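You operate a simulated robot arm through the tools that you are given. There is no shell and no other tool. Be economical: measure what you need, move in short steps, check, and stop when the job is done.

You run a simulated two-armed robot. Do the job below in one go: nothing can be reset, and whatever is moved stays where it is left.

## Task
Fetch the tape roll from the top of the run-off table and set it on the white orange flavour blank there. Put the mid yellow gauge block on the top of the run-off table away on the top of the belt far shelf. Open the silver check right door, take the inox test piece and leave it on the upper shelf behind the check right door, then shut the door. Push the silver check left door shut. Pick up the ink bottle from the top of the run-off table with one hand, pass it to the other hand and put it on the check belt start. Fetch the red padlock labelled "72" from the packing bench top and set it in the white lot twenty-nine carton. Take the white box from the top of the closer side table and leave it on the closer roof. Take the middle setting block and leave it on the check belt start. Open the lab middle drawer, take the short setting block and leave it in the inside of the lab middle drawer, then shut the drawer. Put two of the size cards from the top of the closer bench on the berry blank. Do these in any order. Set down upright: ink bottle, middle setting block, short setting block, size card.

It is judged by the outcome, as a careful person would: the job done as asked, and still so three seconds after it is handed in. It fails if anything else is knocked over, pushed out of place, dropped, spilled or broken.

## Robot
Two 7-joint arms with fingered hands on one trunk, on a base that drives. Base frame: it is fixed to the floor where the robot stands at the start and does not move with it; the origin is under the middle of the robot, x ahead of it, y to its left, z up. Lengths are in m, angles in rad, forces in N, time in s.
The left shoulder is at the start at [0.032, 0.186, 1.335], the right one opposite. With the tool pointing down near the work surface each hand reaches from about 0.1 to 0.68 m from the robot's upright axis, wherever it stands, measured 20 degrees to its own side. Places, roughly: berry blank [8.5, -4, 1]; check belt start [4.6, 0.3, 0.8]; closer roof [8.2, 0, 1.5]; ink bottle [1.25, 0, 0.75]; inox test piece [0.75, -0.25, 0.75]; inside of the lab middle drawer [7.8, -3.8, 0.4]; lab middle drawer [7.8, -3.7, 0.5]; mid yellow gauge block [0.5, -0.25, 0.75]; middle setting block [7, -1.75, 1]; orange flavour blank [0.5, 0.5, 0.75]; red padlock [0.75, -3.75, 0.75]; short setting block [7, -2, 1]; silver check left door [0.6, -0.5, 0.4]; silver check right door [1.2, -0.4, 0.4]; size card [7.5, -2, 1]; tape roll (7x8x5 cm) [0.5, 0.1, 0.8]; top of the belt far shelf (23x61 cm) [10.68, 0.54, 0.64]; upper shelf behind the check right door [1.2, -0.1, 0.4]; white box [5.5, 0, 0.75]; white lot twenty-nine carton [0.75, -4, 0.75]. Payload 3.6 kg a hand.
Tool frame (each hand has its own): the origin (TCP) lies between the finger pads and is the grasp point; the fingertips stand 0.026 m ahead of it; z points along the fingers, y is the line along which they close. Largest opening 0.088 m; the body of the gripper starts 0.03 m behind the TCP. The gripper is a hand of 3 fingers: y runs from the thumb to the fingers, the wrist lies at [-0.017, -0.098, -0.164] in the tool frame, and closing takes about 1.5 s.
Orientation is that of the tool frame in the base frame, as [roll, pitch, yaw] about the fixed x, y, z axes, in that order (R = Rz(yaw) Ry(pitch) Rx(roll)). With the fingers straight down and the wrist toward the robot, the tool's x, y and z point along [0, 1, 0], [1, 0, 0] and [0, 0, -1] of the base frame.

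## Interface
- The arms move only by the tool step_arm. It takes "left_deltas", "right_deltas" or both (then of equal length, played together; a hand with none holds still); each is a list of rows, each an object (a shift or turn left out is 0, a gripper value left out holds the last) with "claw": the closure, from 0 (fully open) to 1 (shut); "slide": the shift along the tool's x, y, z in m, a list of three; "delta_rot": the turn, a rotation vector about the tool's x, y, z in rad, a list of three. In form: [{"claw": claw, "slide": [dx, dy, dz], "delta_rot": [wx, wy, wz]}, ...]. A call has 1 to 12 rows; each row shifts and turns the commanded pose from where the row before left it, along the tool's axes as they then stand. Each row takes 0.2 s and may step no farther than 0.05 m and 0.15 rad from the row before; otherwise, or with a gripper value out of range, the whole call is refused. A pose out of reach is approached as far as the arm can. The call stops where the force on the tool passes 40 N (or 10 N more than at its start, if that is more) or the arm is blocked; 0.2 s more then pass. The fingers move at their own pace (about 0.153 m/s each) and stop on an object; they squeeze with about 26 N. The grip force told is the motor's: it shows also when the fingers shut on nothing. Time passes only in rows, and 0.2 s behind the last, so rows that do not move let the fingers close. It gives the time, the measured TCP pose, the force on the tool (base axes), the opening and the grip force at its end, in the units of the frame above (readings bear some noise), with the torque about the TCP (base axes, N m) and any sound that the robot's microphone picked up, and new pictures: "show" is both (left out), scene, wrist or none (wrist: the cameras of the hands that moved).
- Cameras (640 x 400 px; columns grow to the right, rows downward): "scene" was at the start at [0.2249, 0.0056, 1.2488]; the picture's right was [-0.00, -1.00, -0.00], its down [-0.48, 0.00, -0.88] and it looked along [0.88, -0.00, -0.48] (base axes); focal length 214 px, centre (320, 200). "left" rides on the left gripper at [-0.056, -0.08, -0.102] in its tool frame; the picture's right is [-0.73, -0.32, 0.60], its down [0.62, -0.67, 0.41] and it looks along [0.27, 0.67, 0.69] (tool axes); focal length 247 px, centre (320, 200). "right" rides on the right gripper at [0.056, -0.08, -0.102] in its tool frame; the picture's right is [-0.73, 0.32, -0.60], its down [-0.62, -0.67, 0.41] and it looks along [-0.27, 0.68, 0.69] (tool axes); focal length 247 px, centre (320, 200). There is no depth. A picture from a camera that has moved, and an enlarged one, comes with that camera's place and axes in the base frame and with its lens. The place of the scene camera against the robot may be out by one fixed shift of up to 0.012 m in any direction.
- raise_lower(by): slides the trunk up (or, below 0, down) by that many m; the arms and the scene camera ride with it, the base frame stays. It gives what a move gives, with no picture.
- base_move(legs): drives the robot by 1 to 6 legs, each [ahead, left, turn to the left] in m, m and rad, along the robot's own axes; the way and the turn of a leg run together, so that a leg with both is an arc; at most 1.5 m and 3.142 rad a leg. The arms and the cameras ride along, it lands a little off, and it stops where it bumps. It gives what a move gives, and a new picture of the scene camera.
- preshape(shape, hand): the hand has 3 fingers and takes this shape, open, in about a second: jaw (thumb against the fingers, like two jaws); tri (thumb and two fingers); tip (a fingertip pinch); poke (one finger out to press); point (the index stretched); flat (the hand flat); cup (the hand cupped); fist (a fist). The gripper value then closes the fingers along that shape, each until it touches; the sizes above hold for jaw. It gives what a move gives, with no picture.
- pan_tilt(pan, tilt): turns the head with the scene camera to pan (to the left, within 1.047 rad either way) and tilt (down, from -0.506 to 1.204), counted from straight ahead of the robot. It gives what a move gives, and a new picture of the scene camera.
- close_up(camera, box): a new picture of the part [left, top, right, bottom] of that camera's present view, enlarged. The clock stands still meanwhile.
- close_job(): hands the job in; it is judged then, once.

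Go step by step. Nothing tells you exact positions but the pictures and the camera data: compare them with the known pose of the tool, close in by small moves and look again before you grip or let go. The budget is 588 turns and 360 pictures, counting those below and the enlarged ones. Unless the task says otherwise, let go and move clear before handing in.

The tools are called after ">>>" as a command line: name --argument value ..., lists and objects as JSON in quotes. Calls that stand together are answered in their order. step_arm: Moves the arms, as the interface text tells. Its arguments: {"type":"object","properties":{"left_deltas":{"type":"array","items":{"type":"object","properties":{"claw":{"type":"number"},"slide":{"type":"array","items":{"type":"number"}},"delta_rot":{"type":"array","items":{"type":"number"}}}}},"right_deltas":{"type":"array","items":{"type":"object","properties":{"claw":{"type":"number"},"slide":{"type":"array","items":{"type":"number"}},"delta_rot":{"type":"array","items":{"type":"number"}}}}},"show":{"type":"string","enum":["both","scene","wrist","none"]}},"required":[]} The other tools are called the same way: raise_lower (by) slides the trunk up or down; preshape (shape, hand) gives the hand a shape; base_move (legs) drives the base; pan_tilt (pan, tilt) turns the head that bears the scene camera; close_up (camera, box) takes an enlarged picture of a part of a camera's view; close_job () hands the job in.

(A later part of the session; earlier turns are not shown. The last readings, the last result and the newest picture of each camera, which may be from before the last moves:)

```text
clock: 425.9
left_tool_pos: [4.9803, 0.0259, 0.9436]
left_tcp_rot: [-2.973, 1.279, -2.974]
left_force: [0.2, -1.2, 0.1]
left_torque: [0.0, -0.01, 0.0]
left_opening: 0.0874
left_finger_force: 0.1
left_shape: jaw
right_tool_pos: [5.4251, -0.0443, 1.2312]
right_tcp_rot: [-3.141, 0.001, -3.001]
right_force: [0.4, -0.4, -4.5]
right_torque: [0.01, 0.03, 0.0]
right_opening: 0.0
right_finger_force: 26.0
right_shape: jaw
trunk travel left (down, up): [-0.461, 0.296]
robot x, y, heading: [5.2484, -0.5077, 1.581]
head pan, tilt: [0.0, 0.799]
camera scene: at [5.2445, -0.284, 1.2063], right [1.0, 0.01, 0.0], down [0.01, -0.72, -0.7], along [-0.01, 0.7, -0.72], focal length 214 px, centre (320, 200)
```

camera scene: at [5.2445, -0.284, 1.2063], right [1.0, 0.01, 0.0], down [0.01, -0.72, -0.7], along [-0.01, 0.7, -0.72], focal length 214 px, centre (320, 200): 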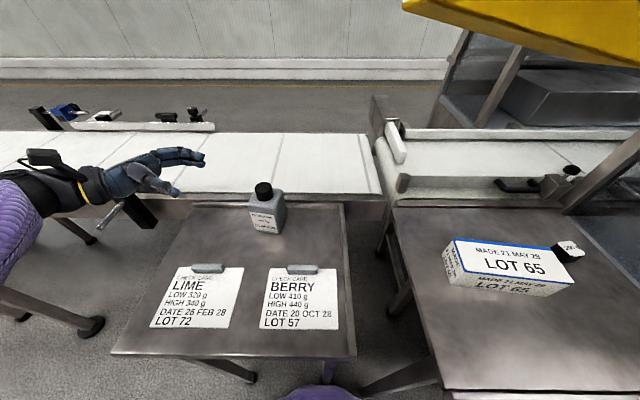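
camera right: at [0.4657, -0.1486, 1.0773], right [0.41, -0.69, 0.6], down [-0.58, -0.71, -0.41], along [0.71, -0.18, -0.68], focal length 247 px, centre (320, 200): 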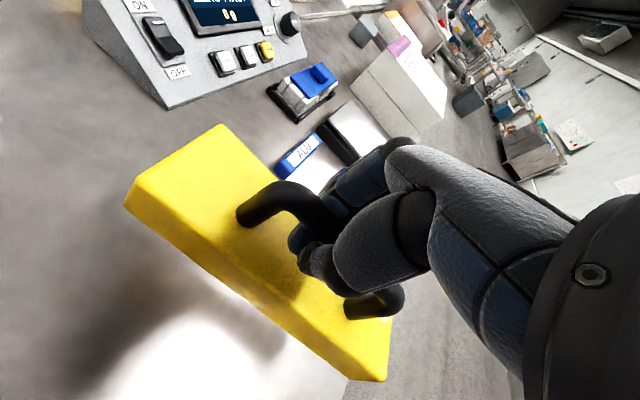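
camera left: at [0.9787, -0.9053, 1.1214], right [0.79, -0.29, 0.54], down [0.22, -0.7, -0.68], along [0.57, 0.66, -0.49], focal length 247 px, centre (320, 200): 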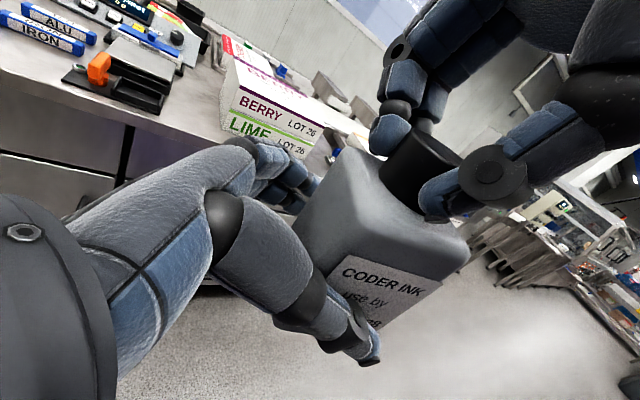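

Bottle stands on the table. Raise the left hand and turn it to point down.

>>> step_arm --left_deltas '[{"slide": [-0.045, 0, -0.013]}, {"slide": [-0.045, 0, -0.013]}, {"slide": [-0.045, 0, -0.013]}, {"slide": [-0.045, 0, -0.013]}, {"delta_rot": [0, 0.15, 0]}, {"delta_rot": [0, 0.15, 0]}, {"delta_rot": [0, 0.15, 0]}, {"delta_rot": [0, 0.15, 0]}, {"delta_rot": [0, 0.15, 0]}, {"delta_rot": [0, 0.15, 0]}, {"delta_rot": [0, 0.15, 0]}, {"delta_rot": [0, 0.15, 0]}]' --show "none"

>>> step_arm --left_deltas '[{"slide": [-0.04, 0, 0], "delta_rot": [0, 0.05, 0]}, {"slide": [-0.04, 0, 0]}, {"slide": [-0.04, 0, 0]}]' --show "both"

```text
clock: 428.5
left_tool_pos: [4.9797, 0.0343, 1.13]
left_tcp_rot: [-3.095, 0.08, -3.128]
left_force: [0.0, 0.3, 0.2]
left_torque: [0.0, -0.01, -0.04]
left_opening: 0.0881
left_finger_force: 0.2
left_shape: jaw
right_tool_pos: [5.4256, -0.0436, 1.231]
right_tcp_rot: [-3.141, 0.0, -2.998]
right_force: [0.5, 0.7, -5.0]
right_torque: [0.02, 0.01, -0.04]
right_opening: 0.0
right_finger_force: 26.3
right_shape: jaw
trunk travel left (down, up): [-0.461, 0.296]
robot x, y, heading: [5.2506, -0.5095, 1.585]
head pan, tilt: [0.0, 0.799]
```

```text
clock: 429.3
left_tool_pos: [5.1008, 0.0357, 1.1379]
left_tcp_rot: [-3.093, 0.03, -3.13]
left_force: [0.1, -0.3, -0.1]
left_torque: [0.03, 0.02, 0.0]
left_opening: 0.0879
left_finger_force: 0.1
left_shape: jaw
right_tool_pos: [5.427, -0.0427, 1.2307]
right_tcp_rot: [3.142, -0.001, -2.998]
right_force: [0.3, 1.2, -5.3]
right_torque: [0.0, -0.03, -0.02]
right_opening: 0.0
right_finger_force: 26.0
right_shape: jaw
trunk travel left (down, up): [-0.461, 0.296]
robot x, y, heading: [5.2499, -0.5089, 1.583]
head pan, tilt: [0.0, 0.799]
camera scene: at [5.2455, -0.2836, 1.2062], right [1.0, 0.01, 0.0], down [0.01, -0.72, -0.7], along [-0.01, 0.7, -0.72], focal length 214 px, centre (320, 200)
camera left: at [5.154, -0.0375, 1.2453], right [0.76, -0.34, -0.56], down [-0.6, -0.69, -0.4], along [-0.25, 0.64, -0.73], focal length 247 px, centre (320, 200)
```

scene: 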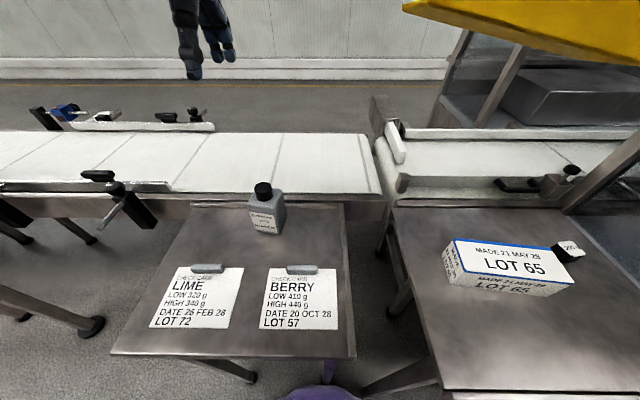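
left: 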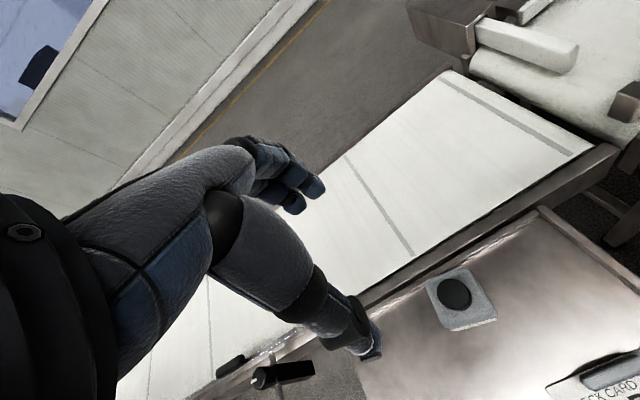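

Bottle cap at about [5.132, 0.02]. Move the left hand over it and descend.

>>> step_arm --left_deltas '[{"slide": [-0.016, -0.008, 0.02], "delta_rot": [-0.048, 0.03, 0]}, {"slide": [-0.015, -0.008, 0.03]}, {"slide": [0, 0, 0.04]}, {"slide": [0, 0, 0.04]}, {"slide": [0, 0, 0.03]}, {}]' --show "both"

```text
clock: 430.7
left_tool_pos: [5.1323, 0.0206, 0.9766]
left_tcp_rot: [3.141, 0.005, -3.133]
left_force: [0.3, -0.3, 0.3]
left_torque: [0.01, 0.01, 0.0]
left_opening: 0.0881
left_finger_force: 0.0
left_shape: jaw
right_tool_pos: [5.4255, -0.0442, 1.2305]
right_tcp_rot: [-3.141, 0.003, -2.999]
right_force: [0.6, 0.6, -5.5]
right_torque: [0.02, 0.02, 0.02]
right_opening: 0.0001
right_finger_force: 25.8
right_shape: jaw
trunk travel left (down, up): [-0.461, 0.296]
robot x, y, heading: [5.2506, -0.5116, 1.58]
head pan, tilt: [0.0, 0.799]
camera scene: at [5.2445, -0.2837, 1.2062], right [1.0, 0.01, 0.0], down [0.01, -0.72, -0.7], along [-0.01, 0.7, -0.72], focal length 214 px, centre (320, 200)
camera left: at [5.188, -0.058, 1.0793], right [0.74, -0.31, -0.6], down [-0.62, -0.67, -0.41], along [-0.27, 0.67, -0.69], focal length 247 px, centre (320, 200)
```

scene: 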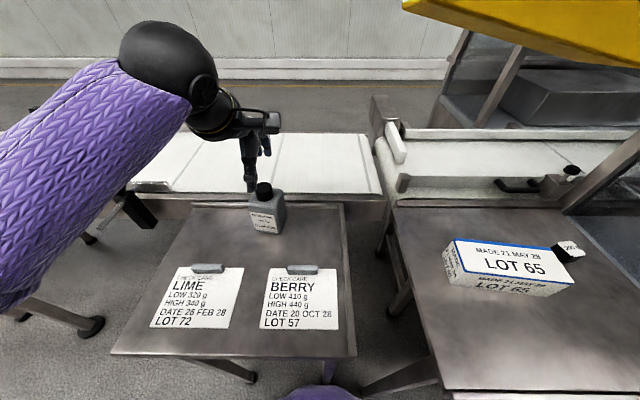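
left: 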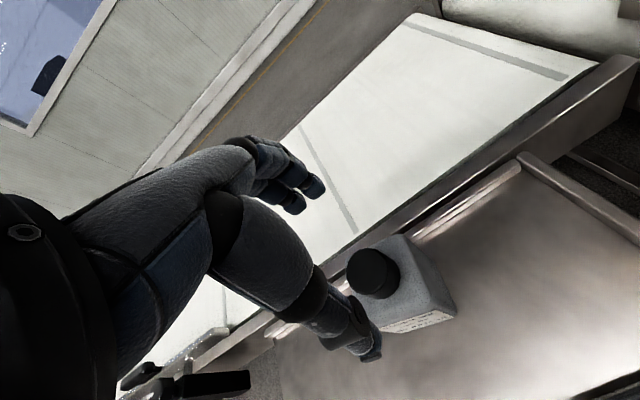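

>>> step_arm --left_deltas '[{"slide": [-0.006, -0.006, 0.02]}, {"slide": [0, 0, 0.03]}, {"slide": [0, 0, 0.02]}, {}]' --show "wrist"

```text
clock: 431.7
left_tool_pos: [5.1383, 0.015, 0.9071]
left_tcp_rot: [3.14, 0.004, -3.134]
left_force: [0.3, 0.0, 0.3]
left_torque: [0.01, -0.01, 0.0]
left_opening: 0.0881
left_finger_force: 0.2
left_shape: jaw
right_tool_pos: [5.4251, -0.0446, 1.2312]
right_tcp_rot: [-3.141, -0.001, -2.999]
right_force: [0.5, 0.8, -6.1]
right_torque: [-0.03, -0.02, 0.01]
right_opening: 0.0
right_finger_force: 26.2
right_shape: jaw
trunk travel left (down, up): [-0.461, 0.296]
robot x, y, heading: [5.2476, -0.5077, 1.585]
head pan, tilt: [0.0, 0.799]
camera left: at [5.1941, -0.0646, 1.0094], right [0.74, -0.31, -0.6], down [-0.62, -0.67, -0.41], along [-0.27, 0.67, -0.69], focal length 247 px, centre (320, 200)
```

left: 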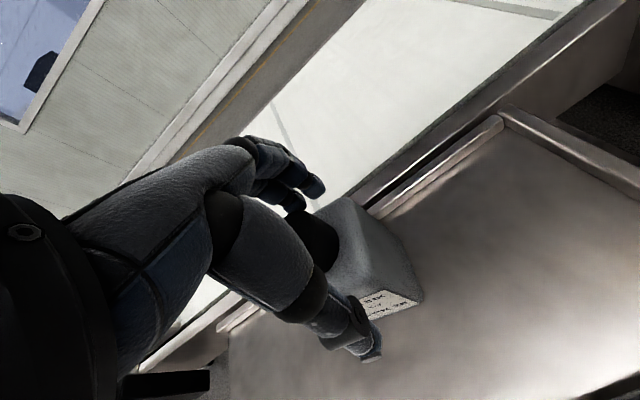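

Around the upper body. Close and lift.

>>> step_arm --left_deltas '[{"claw": 0.4}, {"claw": 0.7}, {"claw": 1}, {}, {}, {}]' --show "none"

>>> step_arm --left_deltas '[{"slide": [0, 0, -0.02]}, {"slide": [0, 0, -0.03]}, {"slide": [0, 0, -0.04]}, {"slide": [0, 0, -0.04]}]' --show "scene"

```text
clock: 433.1
left_tool_pos: [5.1378, 0.0143, 0.9088]
left_tcp_rot: [3.138, 0.002, -3.132]
left_force: [-2.0, -1.1, 1.3]
left_torque: [-0.18, 0.02, -0.08]
left_opening: 0.0473
left_finger_force: 26.2
left_shape: jaw
right_tool_pos: [5.426, -0.0447, 1.2311]
right_tcp_rot: [3.14, 0.001, -2.998]
right_force: [0.5, 0.0, -5.6]
right_torque: [0.01, 0.0, 0.04]
right_opening: 0.0002
right_finger_force: 25.2
right_shape: jaw
trunk travel left (down, up): [-0.461, 0.296]
robot x, y, heading: [5.2493, -0.5084, 1.583]
head pan, tilt: [0.0, 0.799]
```

```text
clock: 434.1
left_tool_pos: [5.1383, 0.0144, 1.0375]
left_tcp_rot: [-3.141, 0.001, -3.132]
left_force: [0.3, -0.4, -3.2]
left_torque: [0.02, -0.01, 0.0]
left_opening: 0.0474
left_finger_force: 25.8
left_shape: jaw
right_tool_pos: [5.4251, -0.0446, 1.2313]
right_tcp_rot: [3.141, 0.002, -2.998]
right_force: [-0.1, -0.1, -4.9]
right_torque: [0.0, 0.0, 0.02]
right_opening: 0.0003
right_finger_force: 26.0
right_shape: jaw
trunk travel left (down, up): [-0.461, 0.296]
robot x, y, heading: [5.2503, -0.5064, 1.582]
head pan, tilt: [0.0, 0.799]
camera scene: at [5.2446, -0.2836, 1.2062], right [1.0, 0.01, 0.0], down [0.01, -0.72, -0.7], along [-0.01, 0.7, -0.72], focal length 214 px, centre (320, 200)
```

scene: 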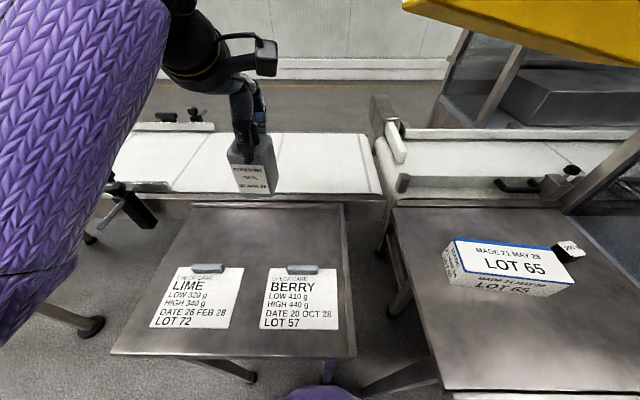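

Gripped from above and lifted. Back out, spread the arms (block to the right, bottle to centre-right) and move in front of the belt gap.

>>> base_move --legs '[[-0.35, 0, 0]]'

>>> step_arm --right_deltas '[{"slide": [-0.045, 0, 0]}, {"slide": [-0.045, 0, 0]}, {"slide": [-0.045, 0, 0]}, {"slide": [-0.045, 0, 0]}, {"slide": [-0.045, 0, 0]}, {}]' --left_deltas '[{"slide": [-0.045, 0, -0.005]}, {"slide": [-0.045, 0, -0.005]}, {"slide": [-0.045, 0, -0.005]}, {"slide": [-0.045, 0, -0.005]}, {"slide": [-0.045, 0, -0.005]}, {"slide": [-0.03, 0.01, -0.005]}]' --show "none"

>>> base_move --legs '[[0, 0.64, 0]]'

```text
clock: 436.4
left_tool_pos: [5.1413, -0.3349, 1.0386]
left_tcp_rot: [3.139, 0.004, -3.133]
left_force: [-0.2, -0.1, -2.6]
left_torque: [0.02, 0.0, 0.02]
left_opening: 0.0476
left_finger_force: 25.9
left_shape: jaw
right_tool_pos: [5.4282, -0.3939, 1.2299]
right_tcp_rot: [3.141, 0.002, -2.999]
right_force: [0.8, -0.9, -4.4]
right_torque: [-0.03, 0.04, 0.02]
right_opening: 0.0
right_finger_force: 25.5
right_shape: jaw
trunk travel left (down, up): [-0.461, 0.296]
robot x, y, heading: [5.2546, -0.859, 1.58]
head pan, tilt: [0.0, 0.799]
camera scene: at [5.2481, -0.632, 1.2063], right [1.0, 0.01, 0.0], down [0.01, -0.72, -0.7], along [-0.01, 0.7, -0.72], focal length 214 px, centre (320, 200)
```

scene: 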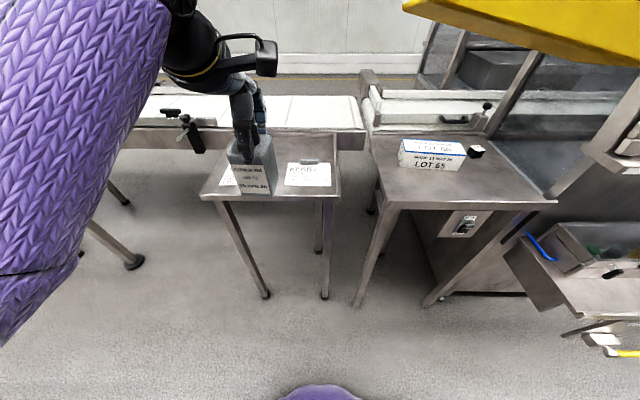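

```text
clock: 437.8
left_tool_pos: [5.3965, -0.3204, 1.0684]
left_tcp_rot: [-3.14, 0.006, -3.13]
left_force: [-0.5, -0.5, -3.1]
left_torque: [0.03, -0.02, 0.02]
left_opening: 0.0476
left_finger_force: 26.0
left_shape: jaw
right_tool_pos: [5.6516, -0.3595, 1.2315]
right_tcp_rot: [-3.139, 0.003, -2.999]
right_force: [-1.2, -0.8, -5.2]
right_torque: [0.02, 0.03, -0.02]
right_opening: 0.0
right_finger_force: 26.3
right_shape: jaw
trunk travel left (down, up): [-0.461, 0.296]
robot x, y, heading: [5.2497, -0.8543, 1.585]
head pan, tilt: [0.0, 0.799]
```

```text
clock: 441.4
left_tool_pos: [4.7609, -0.3274, 1.0687]
left_tcp_rot: [3.139, 0.003, -3.136]
left_force: [-0.7, -0.5, -3.0]
left_torque: [0.03, -0.01, 0.0]
left_opening: 0.0474
left_finger_force: 25.6
left_shape: jaw
right_tool_pos: [5.0144, -0.3656, 1.2334]
right_tcp_rot: [-3.14, 0.001, -3.001]
right_force: [-0.2, 0.1, -5.2]
right_torque: [-0.02, 0.03, -0.02]
right_opening: 0.0001
right_finger_force: 26.0
right_shape: jaw
trunk travel left (down, up): [-0.461, 0.296]
robot x, y, heading: [4.6171, -0.865, 1.576]
head pan, tilt: [0.0, 0.799]
camera scene: at [4.6111, -0.6373, 1.2061], right [1.0, 0.01, 0.0], down [0.01, -0.72, -0.7], along [-0.01, 0.7, -0.72], focal length 214 px, centre (320, 200)
```

scene: 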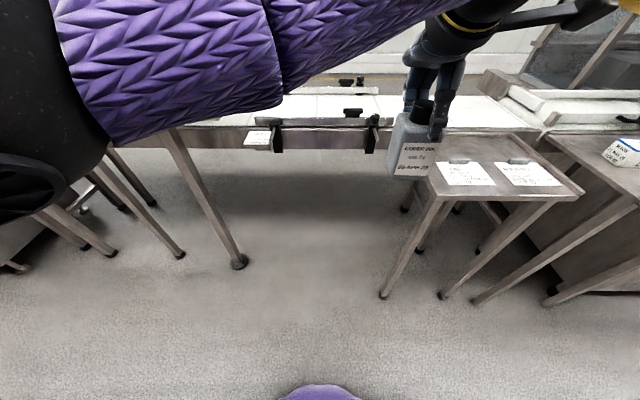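

The elbow would swing into the panel when crossing; extend the arm further forward first to straighten it.

>>> step_arm --left_deltas '[{"slide": [0.01, 0.04, 0]}, {"slide": [0.01, 0.04, 0]}, {"slide": [0.01, 0.04, 0]}, {"slide": [0, 0.03, 0]}]' --show "scene"

```text
clock: 442.4
left_tool_pos: [4.7194, -0.2464, 1.0721]
left_tcp_rot: [3.139, 0.001, -3.135]
left_force: [-0.3, -0.5, -2.6]
left_torque: [0.02, 0.03, 0.0]
left_opening: 0.0476
left_finger_force: 25.9
left_shape: jaw
left hand out of reach, approached as far as the arm can: row 2, 3, 4
right_tool_pos: [5.0159, -0.3679, 1.2325]
right_tcp_rot: [-3.139, 0.001, -3.003]
right_force: [0.1, -1.0, -4.1]
right_torque: [-0.01, -0.01, -0.02]
right_opening: 0.0
right_finger_force: 26.1
right_shape: jaw
trunk travel left (down, up): [-0.461, 0.296]
robot x, y, heading: [4.6173, -0.8625, 1.579]
head pan, tilt: [0.0, 0.799]
camera scene: at [4.6123, -0.638, 1.2063], right [1.0, 0.01, 0.0], down [0.01, -0.72, -0.7], along [-0.01, 0.7, -0.72], focal length 214 px, centre (320, 200)
```

scene: 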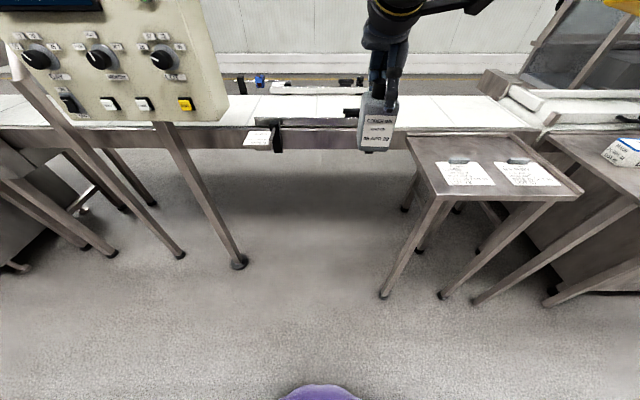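

>>> pan_tilt --pan 0.3 --tilt 0.1

```text
clock: 443.4
left_tool_pos: [4.7182, -0.2466, 1.0723]
left_tcp_rot: [-3.14, 0.002, -3.135]
left_force: [-0.6, -0.3, -4.6]
left_torque: [0.03, -0.01, 0.02]
left_opening: 0.0475
left_finger_force: 26.5
left_shape: jaw
right_tool_pos: [5.0144, -0.3672, 1.2328]
right_tcp_rot: [-3.141, 0.0, -3.002]
right_force: [0.0, -0.5, -4.7]
right_torque: [-0.01, 0.01, -0.01]
right_opening: 0.0002
right_finger_force: 26.1
right_shape: jaw
trunk travel left (down, up): [-0.461, 0.296]
robot x, y, heading: [4.6155, -0.8637, 1.585]
head pan, tilt: [0.3, 0.099]
camera scene: at [4.5844, -0.6301, 1.2691], right [0.95, 0.3, 0.0], down [0.03, -0.1, -0.99], along [-0.3, 0.95, -0.1], focal length 214 px, centre (320, 200)
```

scene: 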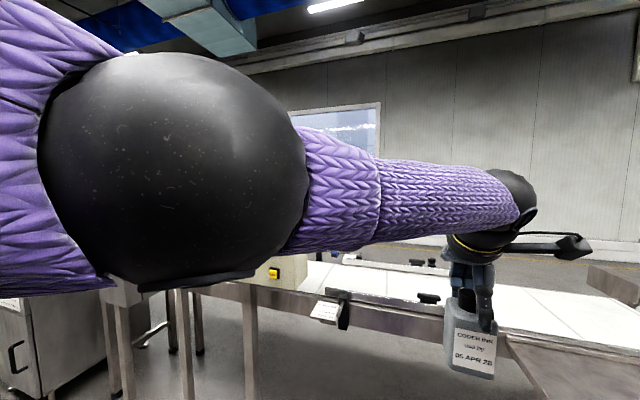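

The elbow is now high. Raise the trunk so it clears the panel top, then drive in.

>>> raise_lower --by 0.14

>>> base_move --legs '[[0.25, 0, 0]]'

>>> pan_tilt --pan 0.5 --tilt 0.4

```text
clock: 445.1
left_tool_pos: [4.7175, -0.2507, 1.2262]
left_tcp_rot: [3.114, 0.003, -3.135]
left_force: [-0.5, -0.5, -3.0]
left_torque: [0.02, 0.01, 0.02]
left_opening: 0.0477
left_finger_force: 25.9
left_shape: jaw
right_tool_pos: [5.0148, -0.3665, 1.3722]
right_tcp_rot: [-3.14, 0.0, -3.003]
right_force: [-0.1, 0.6, -5.7]
right_torque: [-0.02, -0.01, -0.04]
right_opening: 0.0
right_finger_force: 25.9
right_shape: jaw
trunk travel left (down, up): [-0.601, 0.156]
robot x, y, heading: [4.6149, -0.8662, 1.578]
head pan, tilt: [0.3, 0.099]
```

```text
clock: 446.9
left_tool_pos: [4.716, -0.0002, 1.2275]
left_tcp_rot: [3.115, 0.004, -3.139]
left_force: [0.3, 0.4, -3.4]
left_torque: [0.05, -0.04, 0.01]
left_opening: 0.0478
left_finger_force: 26.3
left_shape: jaw
right_tool_pos: [5.0144, -0.1176, 1.3724]
right_tcp_rot: [-3.139, 0.0, -3.005]
right_force: [-0.4, -0.8, -4.8]
right_torque: [0.0, -0.01, 0.0]
right_opening: 0.0
right_finger_force: 25.5
right_shape: jaw
trunk travel left (down, up): [-0.601, 0.156]
robot x, y, heading: [4.6137, -0.6125, 1.58]
head pan, tilt: [0.3, 0.099]
camera scene: at [4.5829, -0.3866, 1.4132], right [0.95, 0.3, 0.0], down [0.03, -0.1, -0.99], along [-0.3, 0.95, -0.1], focal length 214 px, centre (320, 200)
```

scene: 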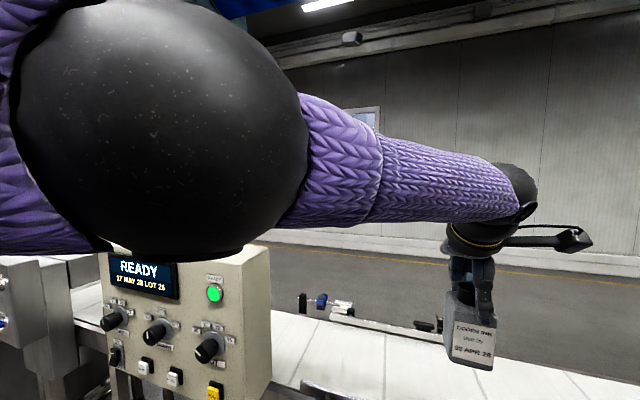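

```text
clock: 447.7
left_tool_pos: [4.7157, -0.0002, 1.2263]
left_tcp_rot: [3.117, 0.004, -3.137]
left_force: [-0.7, 0.0, -3.3]
left_torque: [0.03, 0.01, 0.01]
left_opening: 0.0475
left_finger_force: 25.7
left_shape: jaw
right_tool_pos: [5.0144, -0.1178, 1.3716]
right_tcp_rot: [-3.142, 0.0, -3.004]
right_force: [0.2, -1.0, -5.0]
right_torque: [-0.03, 0.01, -0.03]
right_opening: 0.0
right_finger_force: 26.1
right_shape: jaw
trunk travel left (down, up): [-0.601, 0.156]
robot x, y, heading: [4.6185, -0.6147, 1.579]
head pan, tilt: [0.499, 0.4]
camera scene: at [4.566, -0.3936, 1.3854], right [0.88, 0.48, 0.0], down [0.19, -0.34, -0.92], along [-0.45, 0.81, -0.39], focal length 214 px, centre (320, 200)
```

scene: 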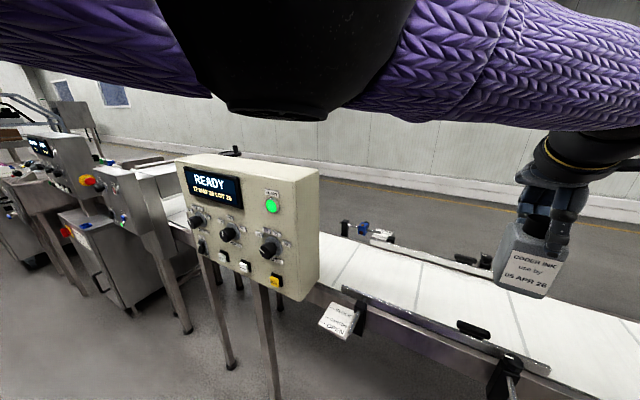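

Elbow passes above the panel. Drive in the rest.

>>> base_move --legs '[[0.25, 0, 0]]'

>>> pan_tilt --pan 0.1 --tilt 0.9

```text
clock: 449.5
left_tool_pos: [4.712, 0.2498, 1.2244]
left_tcp_rot: [3.114, 0.004, -3.134]
left_force: [-1.0, -0.1, -2.9]
left_torque: [0.05, -0.01, 0.02]
left_opening: 0.0478
left_finger_force: 26.3
left_shape: jaw
right_tool_pos: [5.0102, 0.1345, 1.3727]
right_tcp_rot: [-3.14, 0.001, -3.0]
right_force: [-0.2, -0.1, -4.7]
right_torque: [0.01, 0.01, -0.04]
right_opening: 0.0
right_finger_force: 26.4
right_shape: jaw
trunk travel left (down, up): [-0.601, 0.156]
robot x, y, heading: [4.6134, -0.3618, 1.58]
head pan, tilt: [0.499, 0.4]
camera scene: at [4.563, -0.1427, 1.3853], right [0.87, 0.49, 0.0], down [0.19, -0.34, -0.92], along [-0.45, 0.8, -0.39], focal length 214 px, centre (320, 200)
```

scene: 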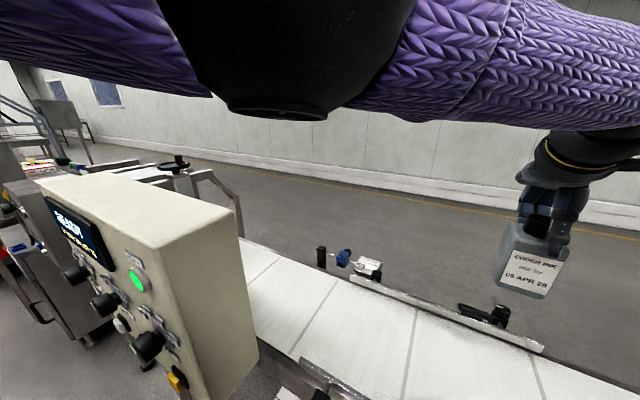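

```text
clock: 450.5
left_tool_pos: [4.7122, 0.2504, 1.2265]
left_tcp_rot: [3.115, 0.003, -3.135]
left_force: [-0.1, 0.1, -2.1]
left_torque: [0.03, -0.02, 0.0]
left_opening: 0.0479
left_finger_force: 25.9
left_shape: jaw
right_tool_pos: [5.0104, 0.1334, 1.372]
right_tcp_rot: [-3.139, 0.001, -3.0]
right_force: [-0.3, 0.2, -4.8]
right_torque: [-0.01, 0.03, -0.01]
right_opening: 0.0
right_finger_force: 25.8
right_shape: jaw
trunk travel left (down, up): [-0.601, 0.156]
robot x, y, heading: [4.6112, -0.3589, 1.575]
head pan, tilt: [0.099, 0.901]
camera scene: at [4.5998, -0.1491, 1.3424], right [0.99, 0.11, 0.0], down [0.09, -0.78, -0.62], along [-0.07, 0.62, -0.78], focal length 214 px, centre (320, 200)
```

scene: 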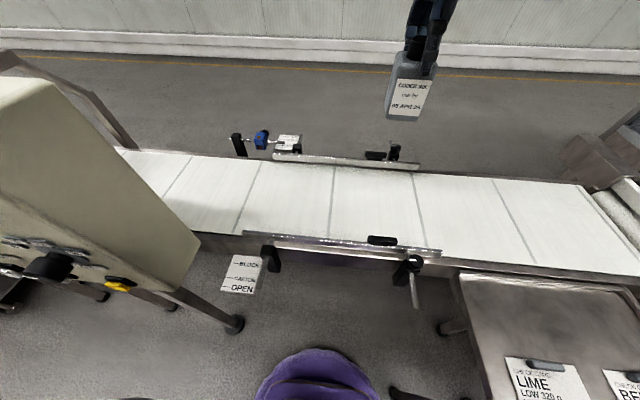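

Bottle is over the lane at [4.71, 0.25]. Lower in stages, watching the elbow.

>>> step_arm --left_deltas '[{"slide": [0, 0.005, 0.04], "delta_rot": [0.025, 0, 0]}, {"slide": [0, 0, 0.045]}, {"slide": [0, 0, 0.045]}, {}]' --show "none"

>>> pan_tilt --pan 0.4 --tilt 0.5

```text
clock: 451.5
left_tool_pos: [4.6932, 0.248, 1.1515]
left_tcp_rot: [3.139, 0.006, -3.135]
left_force: [0.2, 0.3, -2.8]
left_torque: [0.04, -0.04, 0.01]
left_opening: 0.0478
left_finger_force: 26.3
left_shape: jaw
left hand out of reach, approached as far as the arm can: row 1, 2, 3
right_tool_pos: [5.0102, 0.133, 1.3713]
right_tcp_rot: [-3.138, 0.002, -3.0]
right_force: [0.8, -0.4, -5.2]
right_torque: [0.01, -0.02, 0.0]
right_opening: 0.0
right_finger_force: 26.2
right_shape: jaw
trunk travel left (down, up): [-0.601, 0.156]
robot x, y, heading: [4.6132, -0.36, 1.582]
head pan, tilt: [0.099, 0.901]
```

```text
clock: 452.3
left_tool_pos: [4.6938, 0.2464, 1.1522]
left_tcp_rot: [3.139, 0.005, -3.136]
left_force: [0.1, 0.1, -2.6]
left_torque: [0.02, 0.0, 0.01]
left_opening: 0.0476
left_finger_force: 26.6
left_shape: jaw
right_tool_pos: [5.0103, 0.1351, 1.3725]
right_tcp_rot: [-3.14, 0.001, -2.999]
right_force: [0.6, -0.5, -4.9]
right_torque: [-0.02, 0.02, 0.02]
right_opening: 0.0
right_finger_force: 25.8
right_shape: jaw
trunk travel left (down, up): [-0.601, 0.156]
robot x, y, heading: [4.607, -0.3614, 1.583]
head pan, tilt: [0.4, 0.499]
camera scene: at [4.572, -0.1402, 1.3761], right [0.92, 0.4, 0.0], down [0.19, -0.44, -0.88], along [-0.35, 0.8, -0.48], focal length 214 px, centre (320, 200)
```

scene: 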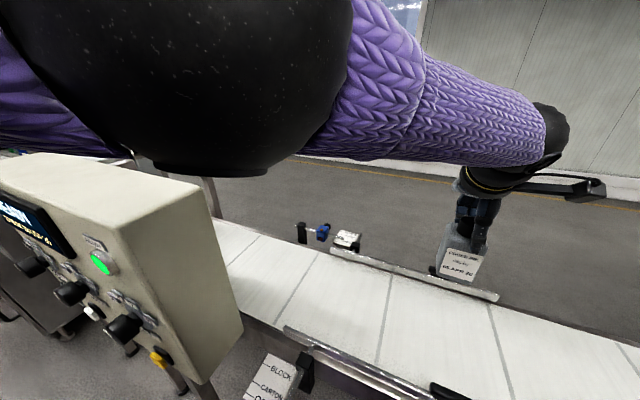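

This elbow-high pose limits how low the hand goes, so I shift right a bit for panel clearance and lower with the trunk.

>>> base_move --legs '[[0, -0.08, 0]]'

>>> raise_lower --by -0.1

>>> raise_lower --by -0.08

>>> pan_tilt --pan 0.2 --tilt 0.8

```text
clock: 453.6
left_tool_pos: [4.7708, 0.2441, 1.1507]
left_tcp_rot: [3.141, 0.004, -3.134]
left_force: [0.4, 0.0, -2.8]
left_torque: [0.03, -0.01, 0.02]
left_opening: 0.0477
left_finger_force: 25.9
left_shape: jaw
right_tool_pos: [5.0884, 0.1352, 1.3701]
right_tcp_rot: [-3.135, -0.001, -2.999]
right_force: [0.2, 0.8, -5.4]
right_torque: [0.0, -0.03, 0.03]
right_opening: 0.0
right_finger_force: 25.5
right_shape: jaw
trunk travel left (down, up): [-0.601, 0.156]
robot x, y, heading: [4.6865, -0.3657, 1.586]
head pan, tilt: [0.4, 0.499]
stopped in leg 1: the robot was blocked; the commanded pose is now the measured one
camera scene: at [4.6489, -0.1413, 1.3761], right [0.92, 0.4, 0.0], down [0.19, -0.44, -0.88], along [-0.35, 0.8, -0.48], focal length 214 px, centre (320, 200)
```

scene: 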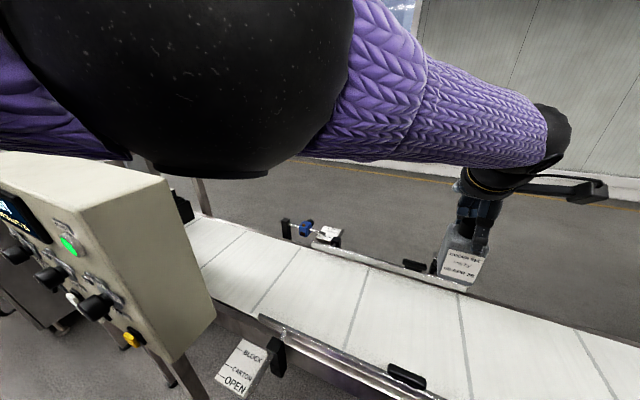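

```text
clock: 454.9
left_tool_pos: [4.769, 0.2441, 1.0529]
left_tcp_rot: [3.139, 0.006, -3.135]
left_force: [-1.3, 0.2, -3.6]
left_torque: [0.04, 0.01, 0.04]
left_opening: 0.0476
left_finger_force: 26.1
left_shape: jaw
right_tool_pos: [5.0867, 0.1345, 1.2727]
right_tcp_rot: [-3.139, 0.002, -2.999]
right_force: [0.2, 0.0, -5.2]
right_torque: [-0.03, 0.02, 0.0]
right_opening: 0.0001
right_finger_force: 26.3
right_shape: jaw
trunk travel left (down, up): [-0.501, 0.256]
robot x, y, heading: [4.6873, -0.3623, 1.584]
head pan, tilt: [0.4, 0.499]
```

```text
clock: 456.1
left_tool_pos: [4.7679, 0.2437, 0.9716]
left_tcp_rot: [3.139, 0.006, -3.136]
left_force: [0.7, -0.6, -3.2]
left_torque: [0.07, 0.0, 0.03]
left_opening: 0.0475
left_finger_force: 26.2
left_shape: jaw
right_tool_pos: [5.0855, 0.134, 1.1916]
right_tcp_rot: [-3.137, 0.001, -2.999]
right_force: [0.1, -1.0, -4.9]
right_torque: [-0.01, 0.05, 0.0]
right_opening: 0.0
right_finger_force: 25.0
right_shape: jaw
trunk travel left (down, up): [-0.421, 0.336]
robot x, y, heading: [4.6886, -0.3658, 1.583]
head pan, tilt: [0.4, 0.499]
```

```text
clock: 456.9
left_tool_pos: [4.7682, 0.2448, 0.9721]
left_tcp_rot: [-3.14, 0.008, -3.134]
left_force: [-0.3, -1.0, -3.2]
left_torque: [0.03, -0.04, 0.0]
left_opening: 0.0476
left_finger_force: 26.2
left_shape: jaw
right_tool_pos: [5.0848, 0.1341, 1.1916]
right_tcp_rot: [-3.135, 0.002, -3.001]
right_force: [-0.5, -0.6, -4.9]
right_torque: [-0.01, 0.03, -0.01]
right_opening: 0.0
right_finger_force: 26.4
right_shape: jaw
trunk travel left (down, up): [-0.421, 0.336]
robot x, y, heading: [4.6832, -0.3638, 1.586]
head pan, tilt: [0.201, 0.799]
camera scene: at [4.6661, -0.136, 1.1641], right [0.98, 0.21, 0.0], down [0.15, -0.7, -0.7], along [-0.15, 0.68, -0.72], focal length 214 px, centre (320, 200)
```

scene: 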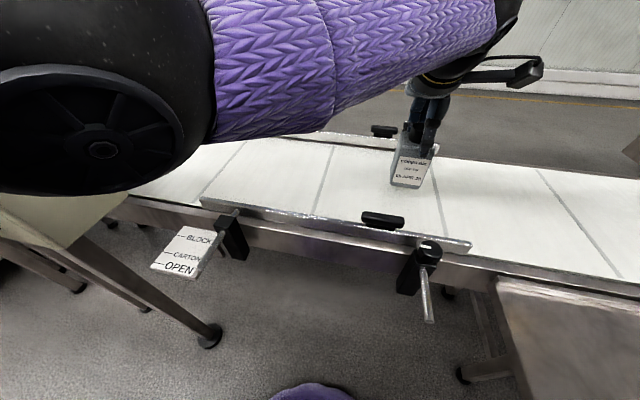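

Continue lowering the last few centimetres in small steps.

>>> raise_lower --by -0.03

>>> raise_lower --by -0.008

>>> raise_lower --by -0.006

>>> close_up --camera "scene" --box '[330, 80, 490, 210]'

```text
clock: 457.6
left_tool_pos: [4.7683, 0.2441, 0.9423]
left_tcp_rot: [3.141, 0.005, -3.135]
left_force: [0.3, -0.2, -3.0]
left_torque: [0.07, 0.0, 0.01]
left_opening: 0.0478
left_finger_force: 26.0
left_shape: jaw
right_tool_pos: [5.0851, 0.1332, 1.1626]
right_tcp_rot: [-3.137, 0.001, -2.999]
right_force: [0.4, -0.7, -4.6]
right_torque: [0.0, -0.01, -0.02]
right_opening: 0.0003
right_finger_force: 25.5
right_shape: jaw
trunk travel left (down, up): [-0.391, 0.366]
robot x, y, heading: [4.6884, -0.3624, 1.582]
head pan, tilt: [0.201, 0.799]
```

```text
clock: 458.2
left_tool_pos: [4.7689, 0.2435, 0.9337]
left_tcp_rot: [3.139, 0.006, -3.134]
left_force: [0.0, -0.2, -3.0]
left_torque: [0.04, -0.01, 0.01]
left_opening: 0.0476
left_finger_force: 26.4
left_shape: jaw
right_tool_pos: [5.0854, 0.1339, 1.1546]
right_tcp_rot: [-3.138, 0.002, -3.0]
right_force: [-0.1, -0.3, -4.7]
right_torque: [-0.01, -0.01, 0.0]
right_opening: 0.0002
right_finger_force: 25.7
right_shape: jaw
trunk travel left (down, up): [-0.383, 0.374]
robot x, y, heading: [4.6857, -0.363, 1.583]
head pan, tilt: [0.201, 0.799]
```

```text
clock: 458.7
left_tool_pos: [4.7685, 0.2439, 0.9282]
left_tcp_rot: [3.14, 0.008, -3.137]
left_force: [1.4, 0.9, -0.5]
left_torque: [0.03, 0.0, 0.03]
left_opening: 0.0477
left_finger_force: 26.3
left_shape: jaw
right_tool_pos: [5.0852, 0.1344, 1.1481]
right_tcp_rot: [-3.139, 0.001, -2.999]
right_force: [-0.4, -0.5, -5.2]
right_torque: [-0.03, 0.02, 0.0]
right_opening: 0.0
right_finger_force: 26.3
right_shape: jaw
trunk travel left (down, up): [-0.377, 0.38]
robot x, y, heading: [4.6864, -0.3606, 1.588]
head pan, tilt: [0.201, 0.799]
```

```text
3.08 times, centred on (410, 145) of scene
camera zoom: at [4.666, -0.1315, 1.1174], right [0.98, 0.21, 0.0], down [0.15, -0.7, -0.7], along [-0.15, 0.68, -0.72], focal length 660 px, centre (43, 369)
```

zoom: 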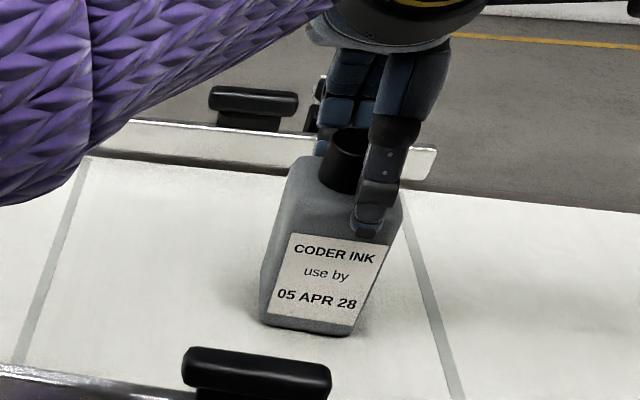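

>>> raise_lower --by -0.003

>>> step_arm --left_deltas '[{"claw": 0.5}, {"claw": 0.2}, {"claw": 0}, {}, {}, {"slide": [0, 0, -0.02]}, {"slide": [0, 0, -0.03]}, {"slide": [0, 0, -0.04]}, {"slide": [0, 0, -0.04]}, {"slide": [0, 0, -0.04]}]' --show "scene"

```text
clock: 459.2
left_tool_pos: [4.7685, 0.2444, 0.9274]
left_tcp_rot: [3.136, 0.01, -3.137]
left_force: [-1.0, 2.3, 10.3]
left_torque: [-0.17, -0.03, 0.0]
left_opening: 0.048
left_finger_force: 26.0
left_shape: jaw
right_tool_pos: [5.0856, 0.1336, 1.1454]
right_tcp_rot: [-3.137, 0.001, -2.998]
right_force: [-0.2, -0.2, -4.6]
right_torque: [-0.04, 0.01, 0.01]
right_opening: 0.0002
right_finger_force: 26.4
right_shape: jaw
trunk travel left (down, up): [-0.374, 0.383]
robot x, y, heading: [4.6922, -0.3616, 1.586]
head pan, tilt: [0.201, 0.799]
```

```text
clock: 461.4
left_tool_pos: [4.7676, 0.2427, 1.0962]
left_tcp_rot: [3.141, 0.008, -3.134]
left_force: [0.5, -0.5, 0.2]
left_torque: [-0.02, 0.0, -0.02]
left_opening: 0.0881
left_finger_force: 0.1
left_shape: jaw
right_tool_pos: [5.0861, 0.1324, 1.1444]
right_tcp_rot: [-3.137, 0.002, -2.997]
right_force: [0.1, 0.5, -5.6]
right_torque: [0.01, 0.01, 0.0]
right_opening: 0.0
right_finger_force: 26.0
right_shape: jaw
trunk travel left (down, up): [-0.374, 0.383]
robot x, y, heading: [4.6887, -0.3661, 1.582]
head pan, tilt: [0.201, 0.799]
camera scene: at [4.666, -0.1313, 1.1143], right [0.98, 0.21, 0.0], down [0.15, -0.7, -0.7], along [-0.15, 0.68, -0.72], focal length 214 px, centre (320, 200)
```

scene: 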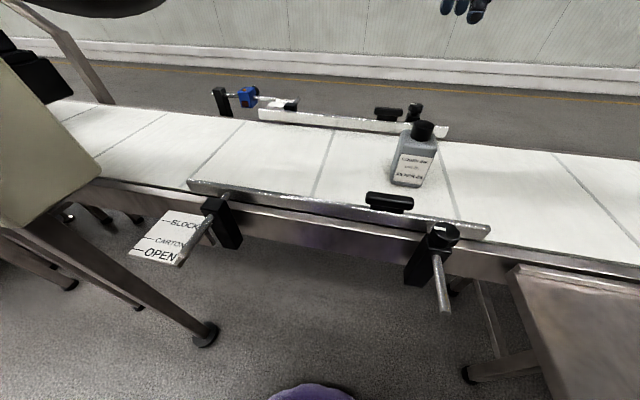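

The ink bottle stands on the check belt. Raise, back out, then look at the white box on the closer side table.

>>> raise_lower --by 0.2

>>> base_move --legs '[[-0.5, 0.03, 0]]'

>>> base_move --legs '[[0, -0.85, 0]]'

>>> pan_tilt --pan 0 --tilt 0.7

```text
clock: 463.6
left_tool_pos: [4.7671, 0.2435, 1.2942]
left_tcp_rot: [3.141, 0.006, -3.134]
left_force: [0.0, -0.5, -0.1]
left_torque: [0.01, 0.0, 0.0]
left_opening: 0.0879
left_finger_force: 0.1
left_shape: jaw
right_tool_pos: [5.0851, 0.1344, 1.3461]
right_tcp_rot: [-3.135, 0.002, -2.999]
right_force: [0.7, -0.6, -5.1]
right_torque: [-0.03, 0.0, 0.02]
right_opening: 0.0
right_finger_force: 25.9
right_shape: jaw
trunk travel left (down, up): [-0.574, 0.183]
robot x, y, heading: [4.6869, -0.3629, 1.579]
head pan, tilt: [0.201, 0.799]
```

```text
clock: 466.6
left_tool_pos: [4.7451, -0.2633, 1.2949]
left_tcp_rot: [3.14, 0.006, -3.139]
left_force: [0.0, -0.9, 0.2]
left_torque: [0.0, 0.04, -0.01]
left_opening: 0.088
left_finger_force: 0.0
left_shape: jaw
right_tool_pos: [5.0625, -0.3761, 1.3453]
right_tcp_rot: [-3.137, 0.002, -3.004]
right_force: [-0.3, 0.0, -5.0]
right_torque: [-0.03, 0.03, -0.01]
right_opening: 0.0001
right_finger_force: 25.7
right_shape: jaw
trunk travel left (down, up): [-0.574, 0.183]
robot x, y, heading: [4.6633, -0.8683, 1.578]
head pan, tilt: [0.201, 0.799]
camera scene: at [4.6424, -0.6536, 1.3229], right [0.98, 0.21, 0.0], down [0.15, -0.7, -0.7], along [-0.15, 0.68, -0.72], focal length 214 px, centre (320, 200)
```

scene: 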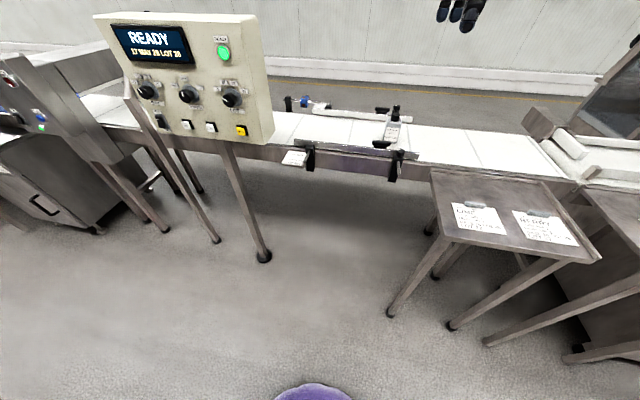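

```text
clock: 471.1
left_tool_pos: [5.604, -0.255, 1.2956]
left_tcp_rot: [3.14, 0.008, -3.138]
left_force: [0.3, -0.2, -1.2]
left_torque: [-0.02, -0.02, 0.06]
left_opening: 0.088
left_finger_force: 0.1
left_shape: jaw
right_tool_pos: [5.9212, -0.3665, 1.3444]
right_tcp_rot: [-3.138, 0.003, -3.001]
right_force: [-0.2, -0.8, -4.6]
right_torque: [-0.05, 0.03, 0.03]
right_opening: 0.0
right_finger_force: 25.8
right_shape: jaw
trunk travel left (down, up): [-0.574, 0.183]
robot x, y, heading: [5.5233, -0.8626, 1.584]
head pan, tilt: [0.201, 0.799]
camera scene: at [5.5014, -0.6451, 1.3228], right [0.98, 0.21, 0.0], down [0.15, -0.7, -0.7], along [-0.15, 0.68, -0.72], focal length 214 px, centre (320, 200)
```

scene: 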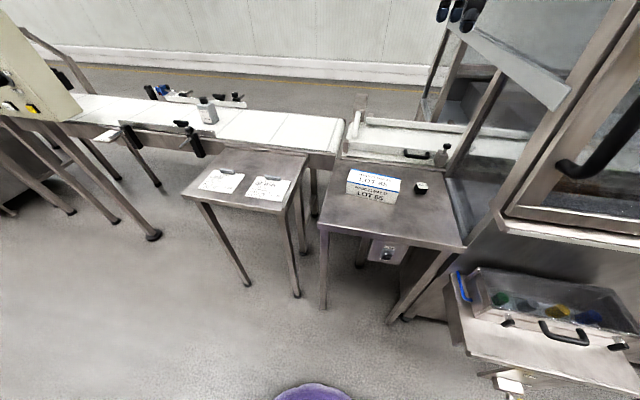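

```text
clock: 471.9
left_tool_pos: [5.6033, -0.2565, 1.2943]
left_tcp_rot: [3.14, 0.008, -3.135]
left_force: [0.4, 0.3, -0.9]
left_torque: [0.03, -0.03, -0.01]
left_opening: 0.088
left_finger_force: 0.1
left_shape: jaw
right_tool_pos: [5.9205, -0.3662, 1.3447]
right_tcp_rot: [-3.137, 0.003, -3.001]
right_force: [0.9, 0.6, -5.2]
right_torque: [-0.06, 0.02, -0.01]
right_opening: 0.0001
right_finger_force: 26.5
right_shape: jaw
trunk travel left (down, up): [-0.574, 0.183]
robot x, y, heading: [5.5251, -0.86, 1.582]
head pan, tilt: [0.0, 0.7]
camera scene: at [5.5172, -0.639, 1.331], right [1.0, 0.01, 0.0], down [0.01, -0.64, -0.76], along [-0.01, 0.76, -0.64], focal length 214 px, centre (320, 200)
```

scene: 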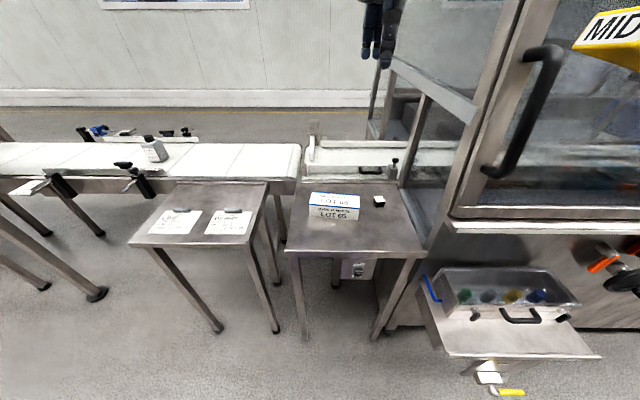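

>>> close_up --camera "scene" --box '[280, 160, 420, 260]'

```text
4.00 times, centred on (350, 210) of scene
camera zoom: at [5.5172, -0.639, 1.331], right [1.0, 0.01, 0.0], down [0.01, -0.64, -0.76], along [-0.01, 0.76, -0.64], focal length 858 px, centre (200, 160)
```

zoom: 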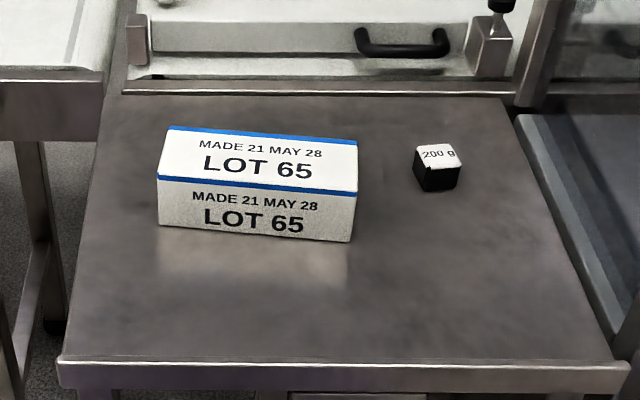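

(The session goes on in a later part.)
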